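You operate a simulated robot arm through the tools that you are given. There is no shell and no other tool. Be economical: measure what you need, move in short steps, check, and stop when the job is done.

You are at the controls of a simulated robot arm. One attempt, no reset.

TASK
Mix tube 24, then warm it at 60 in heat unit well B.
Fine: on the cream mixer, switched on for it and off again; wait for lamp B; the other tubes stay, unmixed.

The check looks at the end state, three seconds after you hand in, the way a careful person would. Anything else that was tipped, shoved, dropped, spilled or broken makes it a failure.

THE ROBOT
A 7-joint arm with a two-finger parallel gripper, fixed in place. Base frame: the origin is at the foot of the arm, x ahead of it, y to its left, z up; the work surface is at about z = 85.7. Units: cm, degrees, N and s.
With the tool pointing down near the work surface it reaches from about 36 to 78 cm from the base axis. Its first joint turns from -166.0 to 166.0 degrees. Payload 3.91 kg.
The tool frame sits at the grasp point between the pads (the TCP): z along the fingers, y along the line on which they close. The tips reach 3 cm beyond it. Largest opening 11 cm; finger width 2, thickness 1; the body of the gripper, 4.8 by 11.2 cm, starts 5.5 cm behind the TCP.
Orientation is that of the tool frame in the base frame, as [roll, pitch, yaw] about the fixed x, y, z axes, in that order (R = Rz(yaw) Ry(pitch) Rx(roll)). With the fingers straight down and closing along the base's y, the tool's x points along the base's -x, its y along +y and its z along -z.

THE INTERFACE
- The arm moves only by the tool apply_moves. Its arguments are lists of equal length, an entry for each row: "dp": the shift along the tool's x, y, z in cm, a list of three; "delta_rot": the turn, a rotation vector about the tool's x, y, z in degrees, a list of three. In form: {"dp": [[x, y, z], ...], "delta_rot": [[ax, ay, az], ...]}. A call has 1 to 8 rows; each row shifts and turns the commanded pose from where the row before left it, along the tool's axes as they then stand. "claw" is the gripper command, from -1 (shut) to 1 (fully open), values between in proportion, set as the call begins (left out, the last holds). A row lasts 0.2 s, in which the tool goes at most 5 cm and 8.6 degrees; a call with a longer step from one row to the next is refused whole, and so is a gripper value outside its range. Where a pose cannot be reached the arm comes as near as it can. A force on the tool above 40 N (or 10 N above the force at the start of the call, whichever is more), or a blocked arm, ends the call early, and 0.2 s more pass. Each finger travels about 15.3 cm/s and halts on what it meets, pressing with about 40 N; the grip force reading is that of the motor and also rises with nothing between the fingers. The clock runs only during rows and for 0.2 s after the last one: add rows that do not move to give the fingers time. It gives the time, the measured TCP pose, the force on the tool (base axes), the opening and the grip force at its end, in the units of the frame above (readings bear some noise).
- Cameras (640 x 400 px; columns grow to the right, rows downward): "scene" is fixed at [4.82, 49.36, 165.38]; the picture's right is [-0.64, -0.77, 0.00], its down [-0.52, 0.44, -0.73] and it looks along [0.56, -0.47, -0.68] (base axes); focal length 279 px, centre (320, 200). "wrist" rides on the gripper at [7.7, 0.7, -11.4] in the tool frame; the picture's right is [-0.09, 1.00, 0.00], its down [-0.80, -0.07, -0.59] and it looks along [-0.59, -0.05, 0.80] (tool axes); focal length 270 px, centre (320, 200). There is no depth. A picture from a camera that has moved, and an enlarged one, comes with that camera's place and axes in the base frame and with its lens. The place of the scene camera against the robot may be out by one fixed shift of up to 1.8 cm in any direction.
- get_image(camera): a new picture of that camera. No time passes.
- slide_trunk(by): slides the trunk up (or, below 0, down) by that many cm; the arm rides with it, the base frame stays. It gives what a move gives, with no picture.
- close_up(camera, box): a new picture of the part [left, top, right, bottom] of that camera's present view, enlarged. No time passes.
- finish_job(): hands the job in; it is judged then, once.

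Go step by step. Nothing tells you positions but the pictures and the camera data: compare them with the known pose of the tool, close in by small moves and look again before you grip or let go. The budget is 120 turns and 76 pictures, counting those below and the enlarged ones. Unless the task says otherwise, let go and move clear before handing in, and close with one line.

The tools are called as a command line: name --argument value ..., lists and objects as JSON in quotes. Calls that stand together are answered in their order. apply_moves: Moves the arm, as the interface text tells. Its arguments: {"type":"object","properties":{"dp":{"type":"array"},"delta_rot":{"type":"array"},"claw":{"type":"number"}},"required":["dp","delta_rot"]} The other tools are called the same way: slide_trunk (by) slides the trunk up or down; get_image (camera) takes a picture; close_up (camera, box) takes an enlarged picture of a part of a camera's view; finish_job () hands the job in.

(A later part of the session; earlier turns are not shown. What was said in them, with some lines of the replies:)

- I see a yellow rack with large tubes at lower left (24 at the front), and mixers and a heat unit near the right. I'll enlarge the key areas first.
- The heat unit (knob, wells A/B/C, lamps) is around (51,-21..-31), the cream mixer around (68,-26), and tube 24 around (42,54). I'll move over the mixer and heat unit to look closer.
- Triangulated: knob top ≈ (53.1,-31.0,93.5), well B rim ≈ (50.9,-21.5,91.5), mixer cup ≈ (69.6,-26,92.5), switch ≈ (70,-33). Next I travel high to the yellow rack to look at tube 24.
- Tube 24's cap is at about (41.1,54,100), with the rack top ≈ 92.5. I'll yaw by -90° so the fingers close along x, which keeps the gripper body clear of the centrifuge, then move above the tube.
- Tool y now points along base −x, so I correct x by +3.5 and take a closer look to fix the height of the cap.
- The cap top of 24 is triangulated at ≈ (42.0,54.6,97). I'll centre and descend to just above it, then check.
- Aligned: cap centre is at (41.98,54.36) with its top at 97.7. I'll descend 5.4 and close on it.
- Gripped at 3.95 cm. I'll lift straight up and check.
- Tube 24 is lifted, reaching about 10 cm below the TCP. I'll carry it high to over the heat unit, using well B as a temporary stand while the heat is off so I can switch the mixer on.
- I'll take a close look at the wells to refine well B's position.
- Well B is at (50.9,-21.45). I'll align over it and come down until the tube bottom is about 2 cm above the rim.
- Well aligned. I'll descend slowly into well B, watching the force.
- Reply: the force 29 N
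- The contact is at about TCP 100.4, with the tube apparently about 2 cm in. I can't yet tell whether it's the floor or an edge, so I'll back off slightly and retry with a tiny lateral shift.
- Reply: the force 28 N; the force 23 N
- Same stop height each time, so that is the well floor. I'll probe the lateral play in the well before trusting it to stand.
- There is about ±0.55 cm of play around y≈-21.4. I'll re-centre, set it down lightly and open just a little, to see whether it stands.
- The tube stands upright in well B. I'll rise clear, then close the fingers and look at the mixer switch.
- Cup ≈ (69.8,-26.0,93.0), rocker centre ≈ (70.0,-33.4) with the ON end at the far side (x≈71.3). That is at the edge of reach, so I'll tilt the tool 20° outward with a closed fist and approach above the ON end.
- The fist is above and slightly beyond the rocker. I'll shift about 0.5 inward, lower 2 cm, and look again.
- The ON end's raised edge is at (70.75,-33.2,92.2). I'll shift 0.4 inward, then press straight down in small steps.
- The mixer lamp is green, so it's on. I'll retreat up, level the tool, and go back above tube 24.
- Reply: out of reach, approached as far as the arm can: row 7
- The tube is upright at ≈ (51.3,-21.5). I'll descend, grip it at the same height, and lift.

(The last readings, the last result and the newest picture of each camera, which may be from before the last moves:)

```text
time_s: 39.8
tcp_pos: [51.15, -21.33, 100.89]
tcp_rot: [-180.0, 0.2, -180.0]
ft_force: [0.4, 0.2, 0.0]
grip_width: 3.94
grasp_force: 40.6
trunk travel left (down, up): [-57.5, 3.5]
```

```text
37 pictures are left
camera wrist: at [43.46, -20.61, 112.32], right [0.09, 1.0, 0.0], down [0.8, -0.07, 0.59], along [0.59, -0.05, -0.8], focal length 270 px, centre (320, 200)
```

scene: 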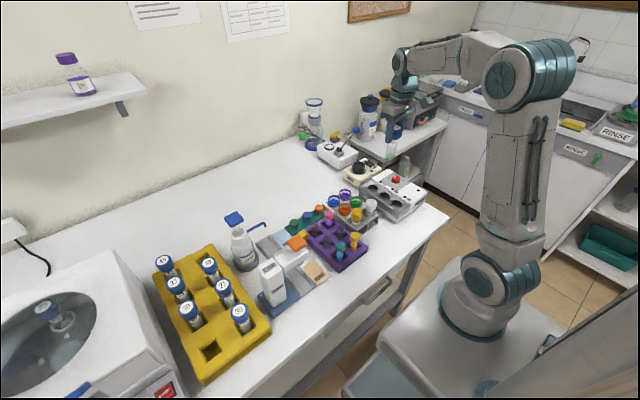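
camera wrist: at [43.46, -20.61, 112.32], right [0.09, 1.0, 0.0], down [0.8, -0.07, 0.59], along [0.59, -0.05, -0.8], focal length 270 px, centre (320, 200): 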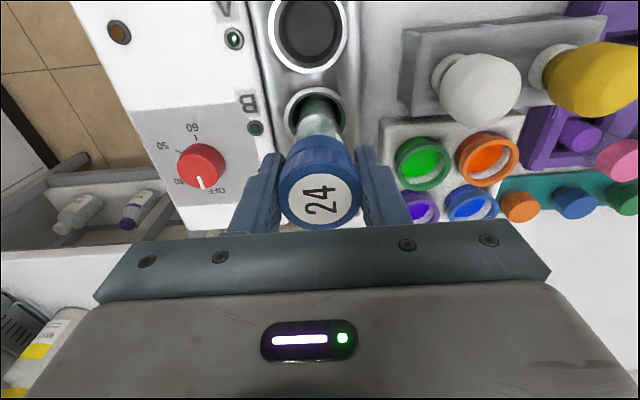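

Gripped. I'll lift and carry it over to the mixer cup at (69.8,-26.0).

apply_moves --dp '[[0, 0, -2], [0, 0, -3], [0, 0, -3], [-4.6, -1.15, -0.5], [-4.6, -1.15, 0], [-4.6, -1.15, 0], [-4.7, -1.15, 0], [0, 0, 0]]' --delta_rot '[[0, 0, 0], [0, 0, 0], [0, 0, 0], [0, 0, 0], [0, 0, 0], [0, 0, 0], [0, 0, 0], [0, 0, 0]]'

close_up --camera "wrist" --box '[220, 0, 420, 180]'

close_up --camera "scene" --box '[310, 90, 420, 190]'

```text
time_s: 41.6
tcp_pos: [69.26, -25.87, 109.08]
tcp_rot: [179.9, 0.1, 180.0]
ft_force: [0.0, -0.2, -0.9]
grip_width: 3.97
grasp_force: 40.2
trunk travel left (down, up): [-57.5, 3.5]
```

```text
2.22 times, centred on (320, 90) of wrist
camera zoom: at [61.66, -25.26, 120.56], right [0.09, 1.0, 0.0], down [0.8, -0.07, 0.59], along [0.59, -0.05, -0.8], focal length 601 px, centre (320, 444)
```

zoom: 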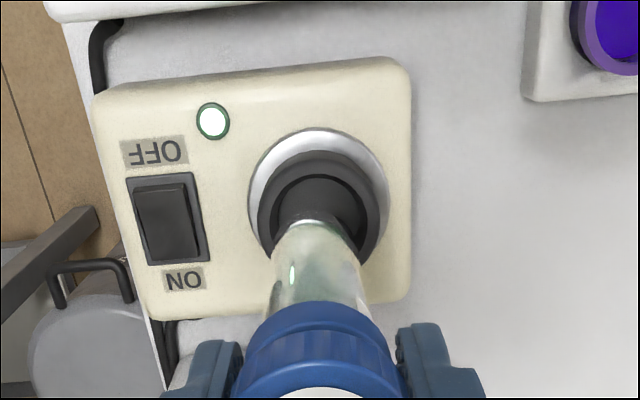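

```text
4.00 times, centred on (365, 140) of scene
camera zoom: at [4.82, 49.36, 165.38], right [-0.64, -0.77, 0.0], down [-0.52, 0.44, -0.73], along [0.56, -0.47, -0.68], focal length 1118 px, centre (140, 440)
```

zoom: 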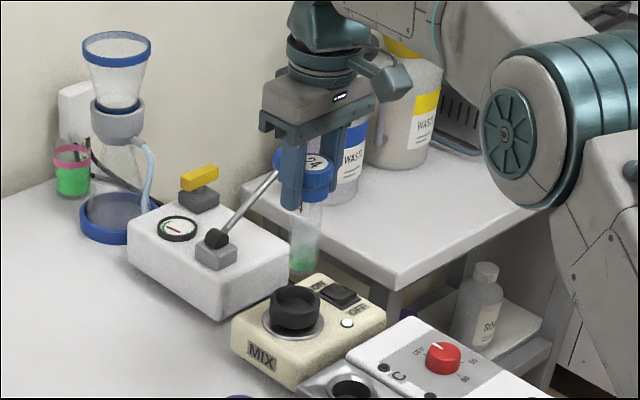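

Aligned within 0.6 cm; the cup centre is at (69.9,-26.0). I'll correct and lower until the tube bottom enters the running cup.

apply_moves --dp '[[-0.6, -0.13, 1], [0, 0, 1], [0, 0, 1], [0, 0, 1], [0, 0, 0.5], [0, 0, 0.5], [0, 0, 0]]' --delta_rot '[[0, 0, 0], [0, 0, 0], [0, 0, 0], [0, 0, 0], [0, 0, 0], [0, 0, 0], [0, 0, 0]]'

close_up --camera "wrist" --box '[220, 0, 420, 180]'

```text
time_s: 43.2
tcp_pos: [70.12, -26.2, 104.39]
tcp_rot: [179.9, 0.0, -180.0]
ft_force: [-2.8, -0.3, 4.6]
grip_width: 3.97
grasp_force: 39.8
trunk travel left (down, up): [-57.5, 3.5]
```

```text
2.22 times, centred on (320, 90) of wrist
camera zoom: at [62.38, -25.48, 115.78], right [0.09, 1.0, 0.0], down [0.8, -0.07, 0.6], along [0.59, -0.05, -0.8], focal length 601 px, centre (320, 444)
```

zoom: 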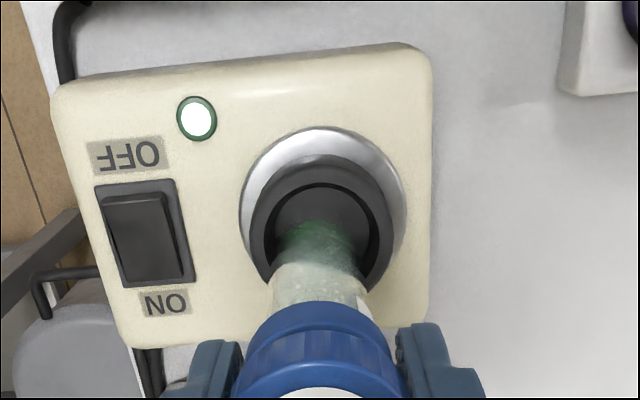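

The contents are already swirling on light contact. I'll nudge back 0.25 in x and press slightly further to seat it properly, then hold.

apply_moves --dp '[[0.25, 0.1, 0], [0, 0, 0.4], [0, 0, 0.4], [0, 0, 0]]' --delta_rot '[[0, 0, 0], [0, 0, 0], [0, 0, 0], [0, 0, 0]]'

close_up --camera "wrist" --box '[220, 0, 420, 180]'

close_up --camera "scene" --box '[340, 110, 420, 190]'

```text
time_s: 44.2
tcp_pos: [69.74, -26.05, 103.54]
tcp_rot: [-179.9, 0.1, -180.0]
ft_force: [-1.4, 0.2, 13.3]
grip_width: 3.97
grasp_force: 40.4
trunk travel left (down, up): [-57.5, 3.5]
```

```text
2.22 times, centred on (320, 90) of wrist
camera zoom: at [62.02, -25.41, 115.1], right [0.09, 1.0, 0.0], down [0.8, -0.07, 0.6], along [0.59, -0.05, -0.8], focal length 601 px, centre (320, 444)
```

zoom: 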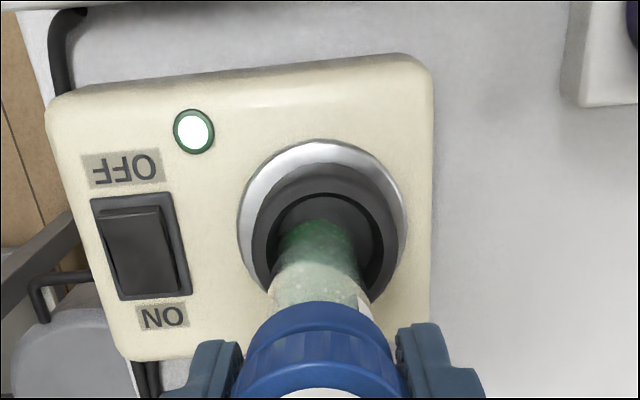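

```text
5.00 times, centred on (380, 150) of scene
camera zoom: at [4.82, 49.36, 165.38], right [-0.64, -0.77, 0.0], down [-0.52, 0.44, -0.73], along [0.56, -0.47, -0.68], focal length 1397 px, centre (20, 450)
```

zoom: 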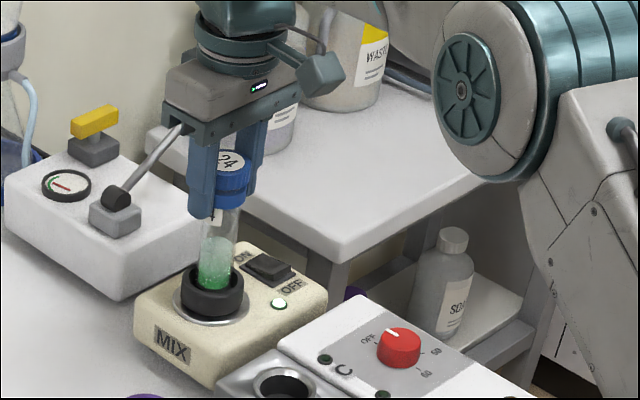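

The tube is seated in the cup and its contents are being mixed. I'll hold it there for about 10 s.

apply_moves --dp '[[0, 0, 0], [0, 0, 0], [0, 0, 0], [0, 0, 0], [0, 0, 0], [0, 0, 0], [0, 0, 0], [0, 0, 0]]' --delta_rot '[[0, 0, 0], [0, 0, 0], [0, 0, 0], [0, 0, 0], [0, 0, 0], [0, 0, 0], [0, 0, 0], [0, 0, 0]]'

apply_moves --dp '[[0, 0, 0], [0, 0, 0], [0, 0, 0], [0, 0, 0], [0, 0, 0], [0, 0, 0], [0, 0, 0], [0, 0, 0]]' --delta_rot '[[0, 0, 0], [0, 0, 0], [0, 0, 0], [0, 0, 0], [0, 0, 0], [0, 0, 0], [0, 0, 0], [0, 0, 0]]'

apply_moves --dp '[[0, 0, 0], [0, 0, 0], [0, 0, 0], [0, 0, 0], [0, 0, 0], [0, 0, 0], [0, 0, 0], [0, 0, 0]]' --delta_rot '[[0, 0, 0], [0, 0, 0], [0, 0, 0], [0, 0, 0], [0, 0, 0], [0, 0, 0], [0, 0, 0], [0, 0, 0]]'

apply_moves --dp '[[0, 0, 0], [0, 0, 0], [0, 0, 0], [0, 0, 0], [0, 0, 0], [0, 0, 0], [0, 0, 0], [0, 0, 0]]' --delta_rot '[[0, 0, 0], [0, 0, 0], [0, 0, 0], [0, 0, 0], [0, 0, 0], [0, 0, 0], [0, 0, 0], [0, 0, 0]]'

apply_moves --dp '[[0, 0, 0], [0, 0, 0], [0, 0, 0], [0, 0, 0], [0, 0, 0], [0, 0, 0], [0, 0, 0], [0, 0, 0]]' --delta_rot '[[0, 0, 0], [0, 0, 0], [0, 0, 0], [0, 0, 0], [0, 0, 0], [0, 0, 0], [0, 0, 0], [0, 0, 0]]'

close_up --camera "scene" --box '[340, 110, 420, 190]'

```text
time_s: 46.0
tcp_pos: [69.72, -26.1, 103.63]
tcp_rot: [180.0, 0.1, 179.9]
ft_force: [1.4, -1.3, 16.6]
grip_width: 3.97
grasp_force: 40.3
trunk travel left (down, up): [-57.5, 3.5]
```

```text
time_s: 47.8
tcp_pos: [69.69, -26.01, 103.5]
tcp_rot: [-180.0, 0.1, 180.0]
ft_force: [0.3, -0.8, 16.8]
grip_width: 3.98
grasp_force: 40.0
trunk travel left (down, up): [-57.5, 3.5]
```

```text
time_s: 49.6
tcp_pos: [69.71, -26.03, 103.75]
tcp_rot: [180.0, 0.0, -180.0]
ft_force: [-0.2, -0.2, 14.8]
grip_width: 3.97
grasp_force: 40.1
trunk travel left (down, up): [-57.5, 3.5]
```

```text
time_s: 51.4
tcp_pos: [69.77, -26.12, 103.62]
tcp_rot: [-180.0, 0.1, -180.0]
ft_force: [-0.6, -0.3, 12.1]
grip_width: 3.98
grasp_force: 39.7
trunk travel left (down, up): [-57.5, 3.5]
```

```text
time_s: 53.2
tcp_pos: [69.8, -26.12, 103.52]
tcp_rot: [-179.9, 0.1, 180.0]
ft_force: [0.0, -0.3, 12.3]
grip_width: 3.97
grasp_force: 40.1
trunk travel left (down, up): [-57.5, 3.5]
```

```text
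5.00 times, centred on (380, 150) of scene
camera zoom: at [4.82, 49.36, 165.38], right [-0.64, -0.77, 0.0], down [-0.52, 0.44, -0.73], along [0.56, -0.47, -0.68], focal length 1397 px, centre (20, 450)
```

zoom: 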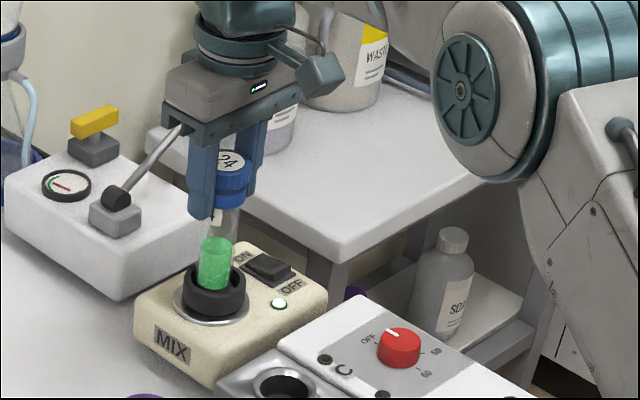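

The content is now uniformly green, so it's mixed. I'll lift it and return to above well B.

apply_moves --dp '[[0, 0, -1.5], [0, 0, -2], [0, 0, -2], [4.7, 1.15, 0], [4.7, 1.15, 0], [4.7, 1.15, 0], [4.6, 1.15, 0], [0, 0, 0]]' --delta_rot '[[0, 0, 0], [0, 0, 0], [0, 0, 0], [0, 0, 0], [0, 0, 0], [0, 0, 0], [0, 0, 0], [0, 0, 0]]'

close_up --camera "wrist" --box '[220, 0, 420, 180]'

```text
time_s: 55.0
tcp_pos: [51.12, -21.12, 109.0]
tcp_rot: [180.0, 0.0, -179.9]
ft_force: [0.4, 0.1, -0.9]
grip_width: 3.97
grasp_force: 40.1
trunk travel left (down, up): [-57.5, 3.5]
```

```text
2.22 times, centred on (320, 90) of wrist
camera zoom: at [43.35, -20.51, 120.4], right [0.09, 1.0, 0.0], down [0.8, -0.07, 0.59], along [0.59, -0.05, -0.8], focal length 601 px, centre (320, 444)
```

zoom: 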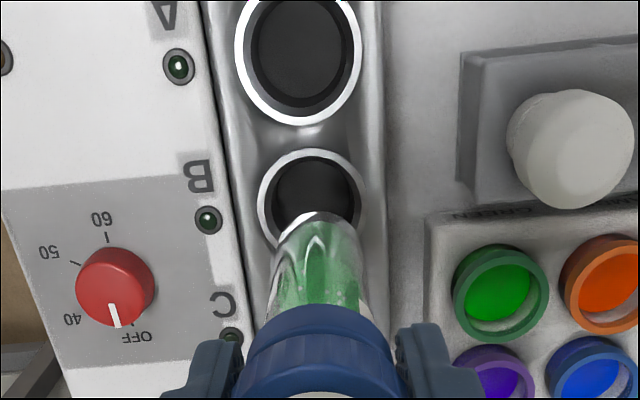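

Above well B. I'll correct y by −0.3 and lower it in.

apply_moves --dp '[[0.1, -0.3, 1], [0, 0, 1.5], [0, 0, 1.5], [0, 0, 1.5], [0, 0, 1], [0, 0, 0.8], [0, 0, 0.6], [0, 0, 0]]' --delta_rot '[[0, 0, 0], [0, 0, 0], [0, 0, 0], [0, 0, 0], [0, 0, 0], [0, 0, 0], [0, 0, 0], [0, 0, 0]]'

close_up --camera "wrist" --box '[220, 0, 420, 180]'

```text
time_s: 56.8
tcp_pos: [51.05, -21.44, 101.15]
tcp_rot: [-180.0, 0.0, -180.0]
ft_force: [0.1, 0.3, -0.9]
grip_width: 3.99
grasp_force: 40.2
trunk travel left (down, up): [-57.5, 3.5]
```

```text
2.22 times, centred on (320, 90) of wrist
camera zoom: at [43.37, -20.94, 112.52], right [0.09, 1.0, 0.0], down [0.8, -0.07, 0.59], along [0.59, -0.05, -0.8], focal length 601 px, centre (320, 444)
```

zoom: 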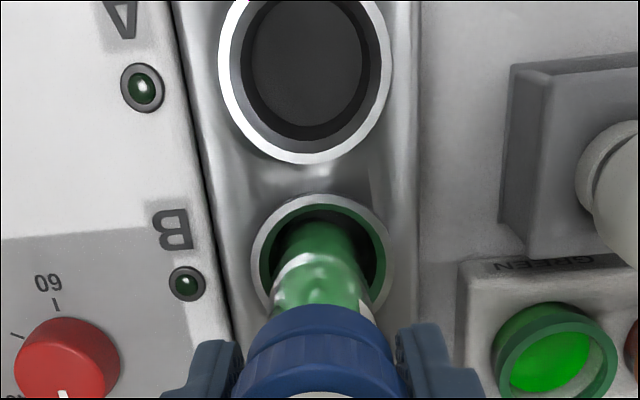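

apply_moves --dp '[[0, 0, 0.15], [0, 0, 0.1], [0, 0, 0]]' --delta_rot '[[0, 0, 0], [0, 0, 0], [0, 0, 0]]'

```text
time_s: 57.6
tcp_pos: [51.01, -21.55, 100.87]
tcp_rot: [-180.0, 0.0, 180.0]
ft_force: [-0.2, 1.9, 0.3]
grip_width: 4.0
grasp_force: 40.3
trunk travel left (down, up): [-57.5, 3.5]
```

The tube is just touching the floor of well B. I'll release it and rise.

apply_moves --dp '[[0, 0, 0.05], [0, 0, 0], [0, 0, 0]]' --delta_rot '[[0, 0, 0], [0, 0, 0], [0, 0, 0]]' --claw 0.05

apply_moves --dp '[[0, 0, -1.5], [0, 0, -2.5], [0, 0, -4], [0, 0, -3]]' --delta_rot '[[0, 0, 0], [0, 0, 0], [0, 0, 0], [0, 0, 0]]'

get_image --camera "wrist"

```text
time_s: 58.4
tcp_pos: [51.05, -21.51, 100.91]
tcp_rot: [-180.0, 0.1, 180.0]
ft_force: [0.9, 0.6, 0.6]
grip_width: 5.77
grasp_force: 0.1
trunk travel left (down, up): [-57.5, 3.5]
```

```text
time_s: 59.4
tcp_pos: [50.91, -21.87, 111.93]
tcp_rot: [-180.0, 0.0, 180.0]
ft_force: [1.0, -0.4, 0.5]
grip_width: 5.77
grasp_force: 0.1
trunk travel left (down, up): [-57.5, 3.5]
```

```text
28 pictures are left
camera wrist: at [43.22, -21.17, 123.32], right [0.09, 1.0, 0.0], down [0.8, -0.07, 0.59], along [0.59, -0.05, -0.8], focal length 270 px, centre (320, 200)
```

wrist: 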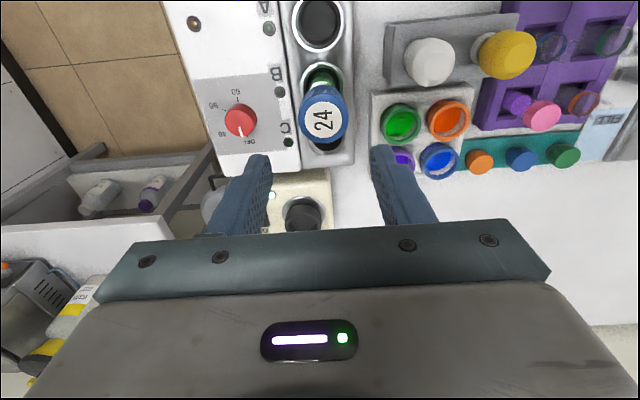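

Tube 24 stands in well B. Now I go to the OFF end of the mixer switch (x≈68.1) with a closed, tilted fist.

apply_moves --dp '[[0, 0, 0], [0, 0, 0], [0, 0, 0], [-3.2, -2.25, 1.17], [-3.2, -2.25, 1.17], [-3.2, -2.25, 1.17], [-3.2, -2.25, 1.17], [-3.2, -2.25, 1.17]]' --delta_rot '[[0, -6.67, 0], [0, -6.67, 0], [0, -6.66, 0], [0, 0, 0], [0, 0, 0], [0, 0, 0], [0, 0, 0], [0, 0, 0]]' --claw -1

apply_moves --dp '[[1.11, 0, 3.05], [1.11, 0, 3.05], [1.11, 0, 3.05], [1.11, 0, 3.05], [0.3, 0, 0.8], [0, 0, 0]]' --delta_rot '[[0, 0, 0], [0, 0, 0], [0, 0, 0], [0, 0, 0], [0, 0, 0], [0, 0, 0]]'

close_up --camera "wrist" --box '[220, 80, 420, 240]'

close_up --camera "scene" --box '[350, 120, 420, 190]'

```text
time_s: 61.2
tcp_pos: [68.38, -33.07, 111.93]
tcp_rot: [179.9, 19.9, 180.0]
ft_force: [0.5, -1.7, 0.4]
grip_width: 0.01
grasp_force: 37.5
trunk travel left (down, up): [-57.5, 3.5]
```

```text
time_s: 62.6
tcp_pos: [68.16, -32.88, 97.82]
tcp_rot: [-179.9, 20.0, 180.0]
ft_force: [0.2, 0.0, 0.7]
grip_width: 0.0
grasp_force: 37.7
trunk travel left (down, up): [-57.5, 3.5]
```

```text
2.50 times, centred on (320, 160) of wrist
camera zoom: at [56.99, -32.18, 106.11], right [0.08, 1.0, 0.03], down [0.55, -0.07, 0.83], along [0.83, -0.05, -0.55], focal length 676 px, centre (320, 300)
```

zoom: 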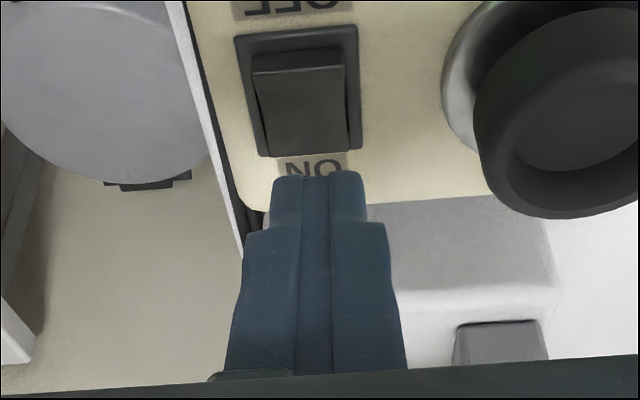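

```text
5.71 times, centred on (385, 155) of scene
camera zoom: at [4.82, 49.36, 165.38], right [-0.64, -0.77, 0.0], down [-0.52, 0.44, -0.73], along [0.56, -0.47, -0.68], focal length 1596 px, centre (-51, 457)
```

zoom: 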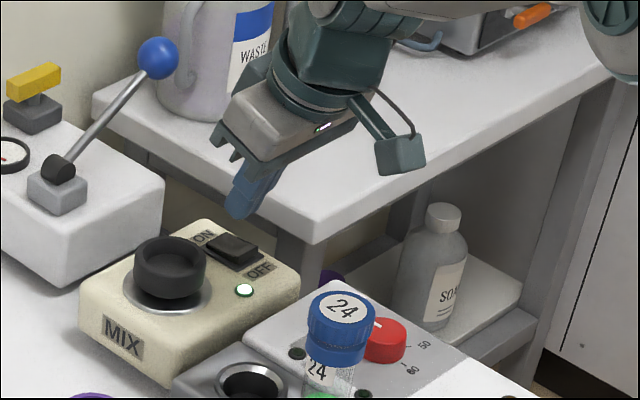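

I'll shift 0.25 inward and press the OFF end straight down.

apply_moves --dp '[[0.43, -0.1, 0.8], [0.42, -0.1, 0.8], [0.1, 0, 0.28], [0.1, 0, 0.28], [0.1, 0, 0.28], [0.1, 0, 0.28], [0.1, 0, 0.28]]' --delta_rot '[[0, 0, 0], [0, 0, 0], [0, 0, 0], [0, 0, 0], [0, 0, 0], [0, 0, 0], [0, 0, 0]]'

close_up --camera "scene" --box '[350, 120, 420, 190]'

```text
time_s: 64.2
tcp_pos: [67.99, -33.11, 94.8]
tcp_rot: [179.9, 20.1, 180.0]
ft_force: [0.0, 0.6, 3.8]
grip_width: 0.0
grasp_force: 38.2
trunk travel left (down, up): [-57.5, 3.5]
```

```text
5.71 times, centred on (385, 155) of scene
camera zoom: at [4.82, 49.36, 165.38], right [-0.64, -0.77, 0.0], down [-0.52, 0.44, -0.73], along [0.56, -0.47, -0.68], focal length 1596 px, centre (-51, 457)
```

zoom: 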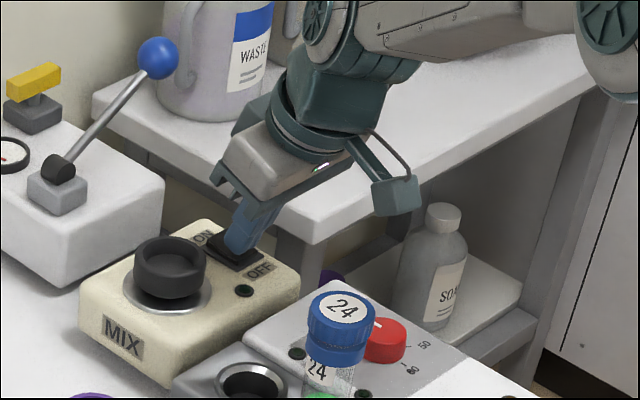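

The mixer is off. I'll retreat, level the tool, move above the knob and yaw −110° for a clockwise turn.

apply_moves --dp '[[-1.03, 0, -2.82], [-1.03, 0, -2.82], [-1.03, 0, -2.82], [-1.03, 0, -2.82], [0, 0, 0], [0, 0, 0], [0, 0, 0]]' --delta_rot '[[0, 0, 0], [0, 0, 0], [0, 0, 0], [0, 0, 0], [0, 6.67, 0], [0, 6.67, 0], [0, 6.66, 0]]'

apply_moves --dp '[[4.6, 0.7, 0], [4.6, 0.7, 0], [4.6, 0.7, 0], [1, 0, 0], [0, 0, 0], [0, 0, 0], [0, 0, 0], [0, 0, 0]]' --delta_rot '[[0, 0, 0], [0, 0, 0], [0, 0, 0], [0, 0, 0], [0, 0, -8.5], [0, 0, -8.5], [0, 0, -8.5], [0, 0, -8.5]]'

apply_moves --dp '[[0, 0, 0], [0, 0, 0], [0, 0, 0], [0, 0, 0], [0, 0, 0], [0, 0, 0], [0, 0, 0], [0, 0, 0]]' --delta_rot '[[0, 0, -8.5], [0, 0, -8.5], [0, 0, -8.5], [0, 0, -8.5], [0, 0, -8.5], [0, 0, -8.5], [0, 0, -8.5], [0, 0, -8.5]]' --claw -0.05

get_image --camera "wrist"

```text
time_s: 65.8
tcp_pos: [67.91, -33.1, 106.49]
tcp_rot: [179.9, -0.1, -179.9]
ft_force: [0.5, 0.0, -0.2]
grip_width: 0.01
grasp_force: 38.2
trunk travel left (down, up): [-57.5, 3.5]
```

```text
time_s: 67.6
tcp_pos: [53.07, -31.04, 106.6]
tcp_rot: [180.0, 0.0, -145.9]
ft_force: [-0.4, -0.1, -0.2]
grip_width: 0.01
grasp_force: 37.8
trunk travel left (down, up): [-57.5, 3.5]
```

```text
time_s: 69.4
tcp_pos: [53.16, -31.04, 106.66]
tcp_rot: [-179.9, 0.0, -78.0]
ft_force: [0.1, -0.3, 0.0]
grip_width: 5.22
grasp_force: 0.1
trunk travel left (down, up): [-57.5, 3.5]
```

```text
24 pictures are left
camera wrist: at [54.04, -38.77, 118.11], right [-0.99, -0.12, 0.0], down [-0.1, 0.8, 0.59], along [-0.07, 0.59, -0.8], focal length 270 px, centre (320, 200)
```

wrist: 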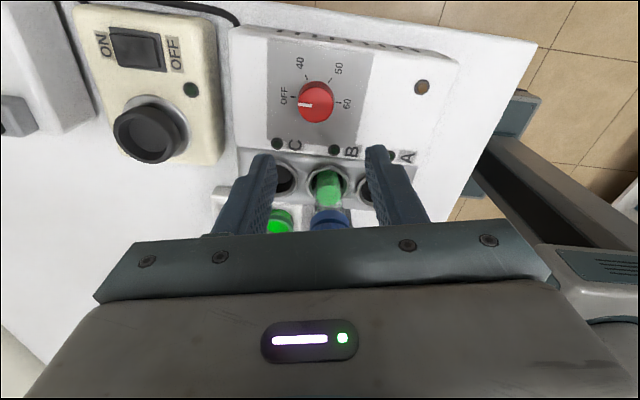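

I'll zoom in on the dial to read the pointer and tick angles and refine the centre.

close_up --camera "wrist" --box '[265, 50, 375, 160]'

```text
3.64 times, centred on (320, 105) of wrist
camera zoom: at [54.04, -38.77, 118.11], right [-0.99, -0.12, 0.0], down [-0.1, 0.8, 0.59], along [-0.07, 0.59, -0.8], focal length 983 px, centre (320, 546)
```

zoom: 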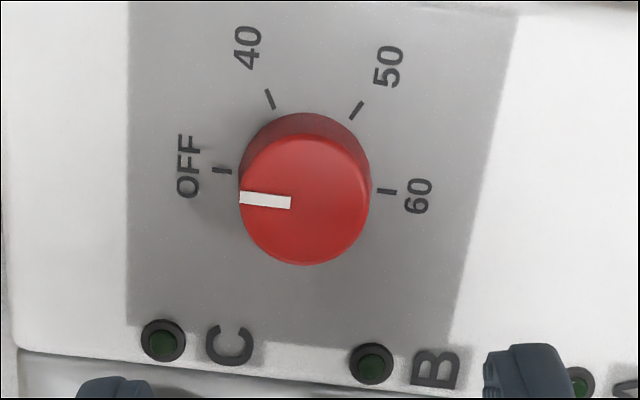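

OFF to 60 is 180° clockwise (60° per step). I'll centre at (53.4,-31.15), lower so that the tips straddle the knob just above the dial, and grip.

apply_moves --dp '[[0.15, -0.22, 2], [0, 0, 3], [0, 0, 3], [0, 0, 2], [0, 0, 0.7], [0, 0, 0.5], [0, 0, 0]]' --delta_rot '[[0, 0, 0], [0, 0, 0], [0, 0, 0], [0, 0, 0], [0, 0, 0], [0, 0, 0], [0, 0, 0]]'

close_up --camera "wrist" --box '[220, 80, 420, 240]'

close_up --camera "scene" --box '[350, 110, 450, 210]'

```text
time_s: 71.0
tcp_pos: [53.45, -31.1, 95.46]
tcp_rot: [180.0, 0.0, -78.0]
ft_force: [0.2, 0.5, -0.3]
grip_width: 5.25
grasp_force: 0.0
trunk travel left (down, up): [-57.5, 3.5]
```

```text
2.50 times, centred on (320, 160) of wrist
camera zoom: at [54.31, -38.78, 106.93], right [-0.99, -0.12, 0.0], down [-0.1, 0.8, 0.59], along [-0.07, 0.59, -0.8], focal length 676 px, centre (320, 300)
```

zoom: 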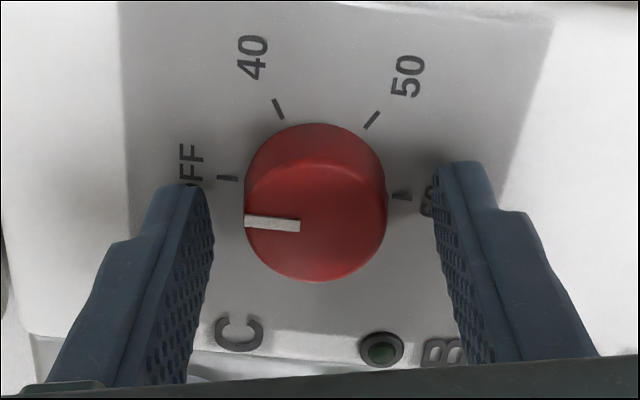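

```text
4.00 times, centred on (400, 160) of scene
camera zoom: at [4.82, 49.36, 165.38], right [-0.64, -0.77, 0.0], down [-0.52, 0.44, -0.73], along [0.56, -0.47, -0.68], focal length 1118 px, centre (0, 360)
```

zoom: 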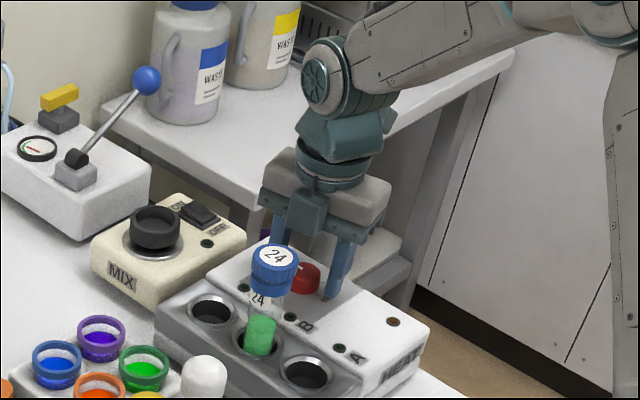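

Well centred. I'll nudge 0.1, lower 0.2 and close on the knob.

apply_moves --dp '[[0, -0.1, 0.2], [0, 0, 0]]' --delta_rot '[[0, 0, 0], [0, 0, 0]]'

apply_moves --dp '[[0, 0, 0], [0, 0, 0], [0, 0, 0]]' --delta_rot '[[0, 0, 0], [0, 0, 0], [0, 0, 0]]' --claw -1

apply_moves --dp '[[0, 0, 0], [0, 0, 0], [0, 0, 0], [0, 0, 0], [0, 0, 0], [0, 0, 0], [0, 0, 0]]' --delta_rot '[[0, 0, 6], [0, 0, 8], [0, 0, 8], [0, 0, 8], [0, 0, 8], [0, 0, 8], [0, 0, 8]]'

close_up --camera "wrist" --box '[220, 80, 420, 240]'

```text
time_s: 71.6
tcp_pos: [53.57, -31.09, 95.31]
tcp_rot: [-179.9, 0.1, -78.0]
ft_force: [0.4, -0.5, 0.2]
grip_width: 5.21
grasp_force: 0.1
trunk travel left (down, up): [-57.5, 3.5]
```

```text
time_s: 72.4
tcp_pos: [53.53, -31.22, 95.37]
tcp_rot: [-179.9, 0.1, -78.0]
ft_force: [-3.0, 0.3, -0.6]
grip_width: 3.26
grasp_force: 45.5
trunk travel left (down, up): [-57.5, 3.5]
```

```text
time_s: 74.0
tcp_pos: [53.5, -31.11, 95.23]
tcp_rot: [180.0, 0.1, -132.2]
ft_force: [2.8, -2.9, -0.6]
grip_width: 3.28
grasp_force: 45.1
trunk travel left (down, up): [-57.5, 3.5]
```

```text
2.50 times, centred on (320, 160) of wrist
camera zoom: at [47.85, -36.42, 106.75], right [-0.68, 0.73, 0.0], down [0.59, 0.55, 0.59], along [0.44, 0.4, -0.8], focal length 676 px, centre (320, 300)
```

zoom: 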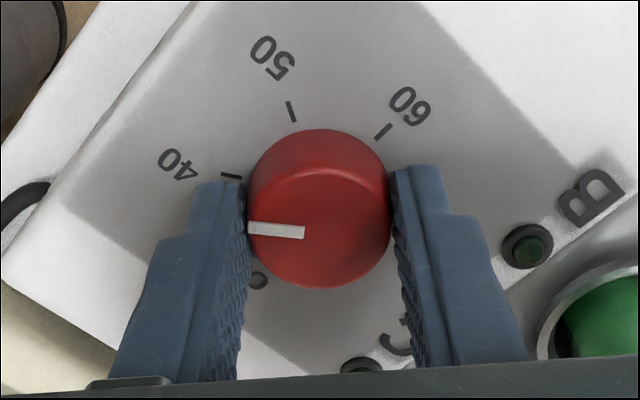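

The knob follows the gripper (54° so far). I'll turn it 56° more, open, rotate back around the knob, and regrip.

apply_moves --dp '[[0, 0, 0], [0, 0, 0], [0, 0, 0], [0, 0, 0], [0, 0, 0], [0, 0, 0], [0, 0, 0]]' --delta_rot '[[0, 0, 8], [0, 0, 8], [0, 0, 8], [0, 0, 8], [0, 0, 8], [0, 0, 8], [0, 0, 8]]'

apply_moves --dp '[[0, 0, 0], [0, 0, 0], [0, 0, 0], [0, 0, 0], [0, 0, 0], [0, 0, 0], [0, 0, 0], [0, 0, 0]]' --delta_rot '[[0, 0, 0], [0, 0, 0], [0, 0, 0], [0, 0, -8], [0, 0, -8], [0, 0, -8], [0, 0, -8], [0, 0, -8]]' --claw -0.05

apply_moves --dp '[[0, 0, 0], [0, 0, 0], [0, 0, 0], [0, 0, 0], [0, 0, 0]]' --delta_rot '[[0, 0, -8], [0, 0, -8], [0, 0, -8], [0, 0, -8], [0, 0, 0]]'

close_up --camera "wrist" --box '[220, 80, 420, 240]'

```text
time_s: 75.6
tcp_pos: [53.67, -31.19, 95.28]
tcp_rot: [180.0, 0.0, 172.0]
ft_force: [5.9, -7.6, -2.7]
grip_width: 3.26
grasp_force: 45.3
trunk travel left (down, up): [-57.5, 3.5]
```

```text
time_s: 77.4
tcp_pos: [53.46, -30.98, 95.26]
tcp_rot: [179.9, 0.1, -147.9]
ft_force: [-0.9, -0.7, 0.1]
grip_width: 5.23
grasp_force: 0.1
trunk travel left (down, up): [-57.5, 3.5]
```

```text
time_s: 78.6
tcp_pos: [53.42, -31.21, 95.23]
tcp_rot: [-180.0, 0.0, -116.0]
ft_force: [-0.4, 0.2, 0.2]
grip_width: 5.23
grasp_force: 0.0
trunk travel left (down, up): [-57.5, 3.5]
```

```text
2.50 times, centred on (320, 160) of wrist
camera zoom: at [49.47, -37.81, 106.67], right [-0.86, 0.51, 0.0], down [0.41, 0.69, 0.59], along [0.31, 0.51, -0.8], focal length 676 px, centre (320, 300)
```

zoom: 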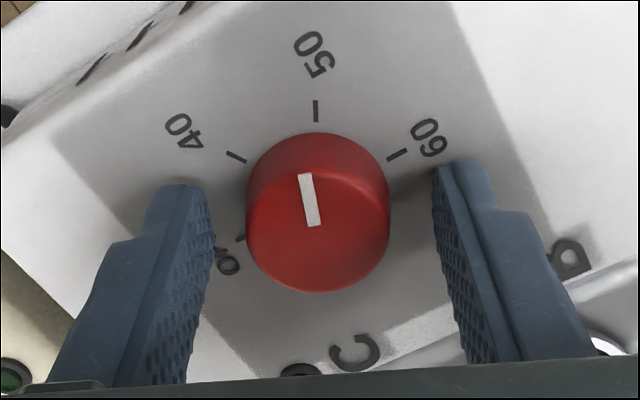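

The pointer is just short of 50, so about 70° remains. I'll regrip and turn 70°.

apply_moves --dp '[[0, 0, 0], [0, 0, 0], [0, 0, 0]]' --delta_rot '[[0, 0, 0], [0, 0, 0], [0, 0, 0]]' --claw -1

apply_moves --dp '[[0, 0, 0], [0, 0, 0], [0, 0, 0], [0, 0, 0], [0, 0, 0], [0, 0, 0], [0, 0, 0], [0, 0, 0]]' --delta_rot '[[0, 0, 8.5], [0, 0, 8.5], [0, 0, 8.5], [0, 0, 8.5], [0, 0, 8.5], [0, 0, 8.5], [0, 0, 8.5], [0, 0, 8.5]]'

close_up --camera "wrist" --box '[220, 80, 420, 240]'

```text
time_s: 79.4
tcp_pos: [53.51, -31.16, 95.22]
tcp_rot: [-180.0, 0.0, -116.0]
ft_force: [2.7, -1.7, 0.1]
grip_width: 3.31
grasp_force: 45.1
trunk travel left (down, up): [-57.5, 3.5]
```

```text
time_s: 81.2
tcp_pos: [53.51, -31.16, 95.21]
tcp_rot: [-180.0, 0.0, 175.8]
ft_force: [4.7, -8.5, -0.1]
grip_width: 3.31
grasp_force: 44.1
trunk travel left (down, up): [-57.5, 3.5]
```

```text
2.50 times, centred on (320, 160) of wrist
camera zoom: at [45.88, -29.98, 106.67], right [0.16, 0.99, 0.0], down [0.79, -0.13, 0.59], along [0.59, -0.1, -0.8], focal length 676 px, centre (320, 300)
```

zoom: 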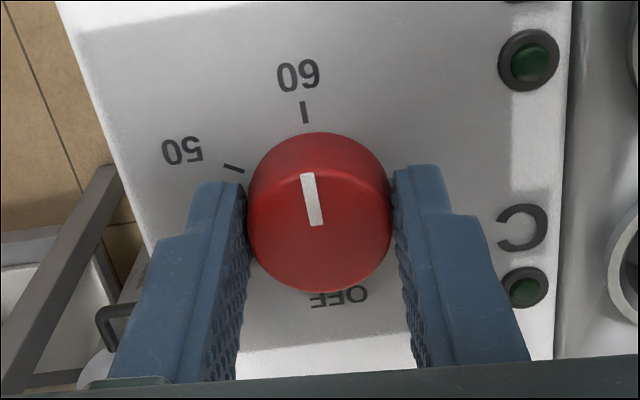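

The pointer lines up with 60. I'll release, rise and check.

apply_moves --dp '[[0, 0, 0], [0, 0, 0], [0, 0, -1], [0, 0, -3], [0, 0, -4], [0, 0, -4], [0, 0, -2]]' --delta_rot '[[0, 0, 0], [0, 0, 0], [0, 0, 0], [0, 0, 0], [0, 0, 0], [0, 0, 0], [0, 0, 0]]' --claw -0.05

close_up --camera "wrist" --box '[250, 20, 400, 150]'

```text
time_s: 82.8
tcp_pos: [53.49, -31.1, 109.2]
tcp_rot: [-180.0, 0.0, 175.9]
ft_force: [-0.6, -0.2, 0.6]
grip_width: 5.23
grasp_force: 0.0
trunk travel left (down, up): [-57.5, 3.5]
```

```text
3.08 times, centred on (325, 85) of wrist
camera zoom: at [45.8, -29.87, 120.65], right [0.16, 0.99, 0.0], down [0.79, -0.13, 0.59], along [0.59, -0.09, -0.8], focal length 832 px, centre (305, 554)
```

zoom: 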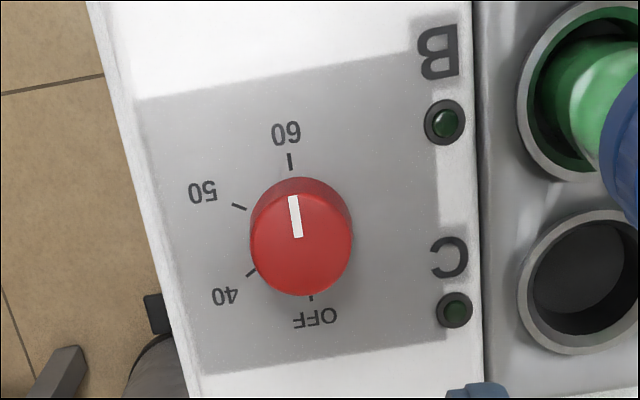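

The knob points at 60. Now I wait for lamp B.

apply_moves --dp '[[1, 0, -1], [1, 0, -1], [0, 0, 0], [0, 0, 0], [0, 0, 0], [0, 0, 0], [0, 0, 0], [0, 0, 0]]' --delta_rot '[[0, 0, 0], [0, 0, 0], [0, 0, 0], [0, 0, 0], [0, 0, 0], [0, 0, 0], [0, 0, 0], [0, 0, 0]]'

apply_moves --dp '[[0, 0, 0], [0, 0, 0], [0, 0, 0], [0, 0, 0], [0, 0, 0], [0, 0, 0], [0, 0, 0], [0, 0, 0]]' --delta_rot '[[0, 0, 0], [0, 0, 0], [0, 0, 0], [0, 0, 0], [0, 0, 0], [0, 0, 0], [0, 0, 0], [0, 0, 0]]'

apply_moves --dp '[[0, 0, 0], [0, 0, 0], [0, 0, 0], [0, 0, 0], [0, 0, 0], [0, 0, 0], [0, 0, 0], [0, 0, 0]]' --delta_rot '[[0, 0, 0], [0, 0, 0], [0, 0, 0], [0, 0, 0], [0, 0, 0], [0, 0, 0], [0, 0, 0], [0, 0, 0]]'

apply_moves --dp '[[0, 0, 0], [0, 0, 0], [0, 0, 0], [0, 0, 0], [0, 0, 0], [0, 0, 0], [0, 0, 0], [0, 0, 0]]' --delta_rot '[[0, 0, 0], [0, 0, 0], [0, 0, 0], [0, 0, 0], [0, 0, 0], [0, 0, 0], [0, 0, 0], [0, 0, 0]]'

close_up --camera "scene" --box '[340, 110, 450, 220]'

```text
time_s: 84.6
tcp_pos: [51.44, -31.14, 111.12]
tcp_rot: [-179.9, 0.0, 176.1]
ft_force: [0.6, 0.1, -0.6]
grip_width: 5.23
grasp_force: 0.1
trunk travel left (down, up): [-57.5, 3.5]
```

```text
time_s: 86.4
tcp_pos: [51.65, -31.1, 111.25]
tcp_rot: [-180.0, 0.0, 176.0]
ft_force: [0.1, -0.4, -0.1]
grip_width: 5.2
grasp_force: 0.0
trunk travel left (down, up): [-57.5, 3.5]
```

```text
time_s: 88.2
tcp_pos: [51.46, -30.94, 111.12]
tcp_rot: [-179.9, -0.1, 175.9]
ft_force: [0.0, -0.6, 0.4]
grip_width: 5.25
grasp_force: 0.0
trunk travel left (down, up): [-57.5, 3.5]
```

```text
time_s: 90.0
tcp_pos: [51.39, -30.95, 111.13]
tcp_rot: [180.0, 0.0, 176.1]
ft_force: [0.6, -0.3, -1.4]
grip_width: 5.22
grasp_force: 0.1
trunk travel left (down, up): [-57.5, 3.5]
```

```text
3.64 times, centred on (395, 165) of scene
camera zoom: at [4.82, 49.36, 165.38], right [-0.64, -0.77, 0.0], down [-0.52, 0.44, -0.73], along [0.56, -0.47, -0.68], focal length 1016 px, centre (47, 327)
```

zoom: 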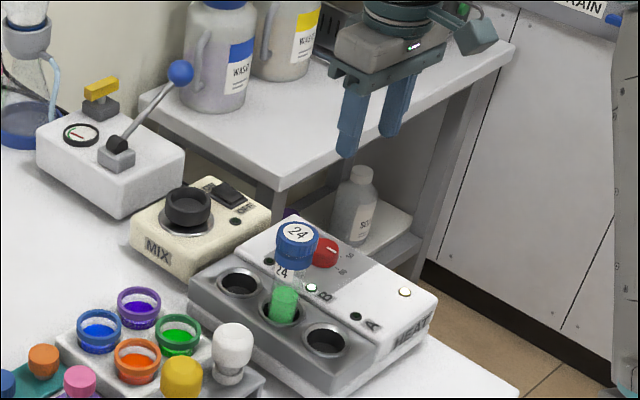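

Lamp B appears lit and so does the heater's amber lamp. I'll do one closer check plus an overall view.

close_up --camera "wrist" --box '[230, 0, 440, 170]'

get_image --camera "scene"

```text
2.35 times, centred on (335, 85) of wrist
camera zoom: at [43.79, -29.82, 122.63], right [0.16, 0.99, 0.0], down [0.79, -0.13, 0.59], along [0.59, -0.09, -0.8], focal length 636 px, centre (285, 471)
```

zoom: 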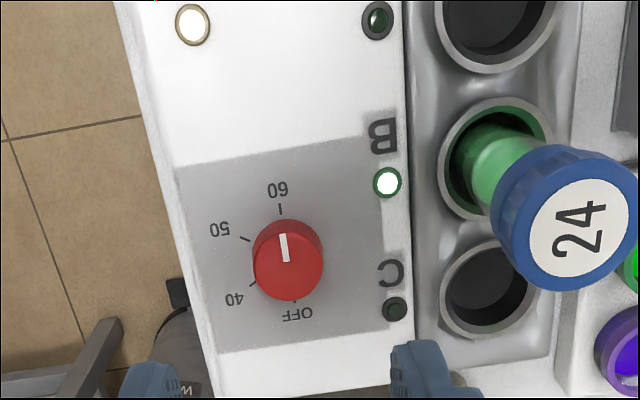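

```text
14 pictures are left
```

scene: 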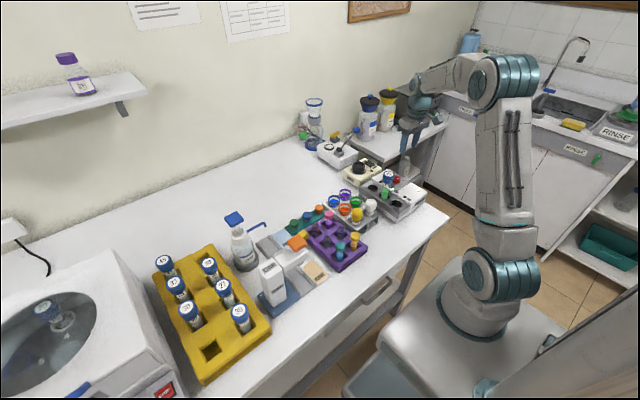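

Lamp B is lit, the knob is at 60, the mixer is off, and tube 24 is in well B with the other tubes untouched. The gripper is clear, so I'm handing in.

finish_job

```text
The job is handed in.
```

Tube 24 was mixed on the cream mixer, which is off again. It now stands in heat unit well B with the knob at 60 and lamp B lit.
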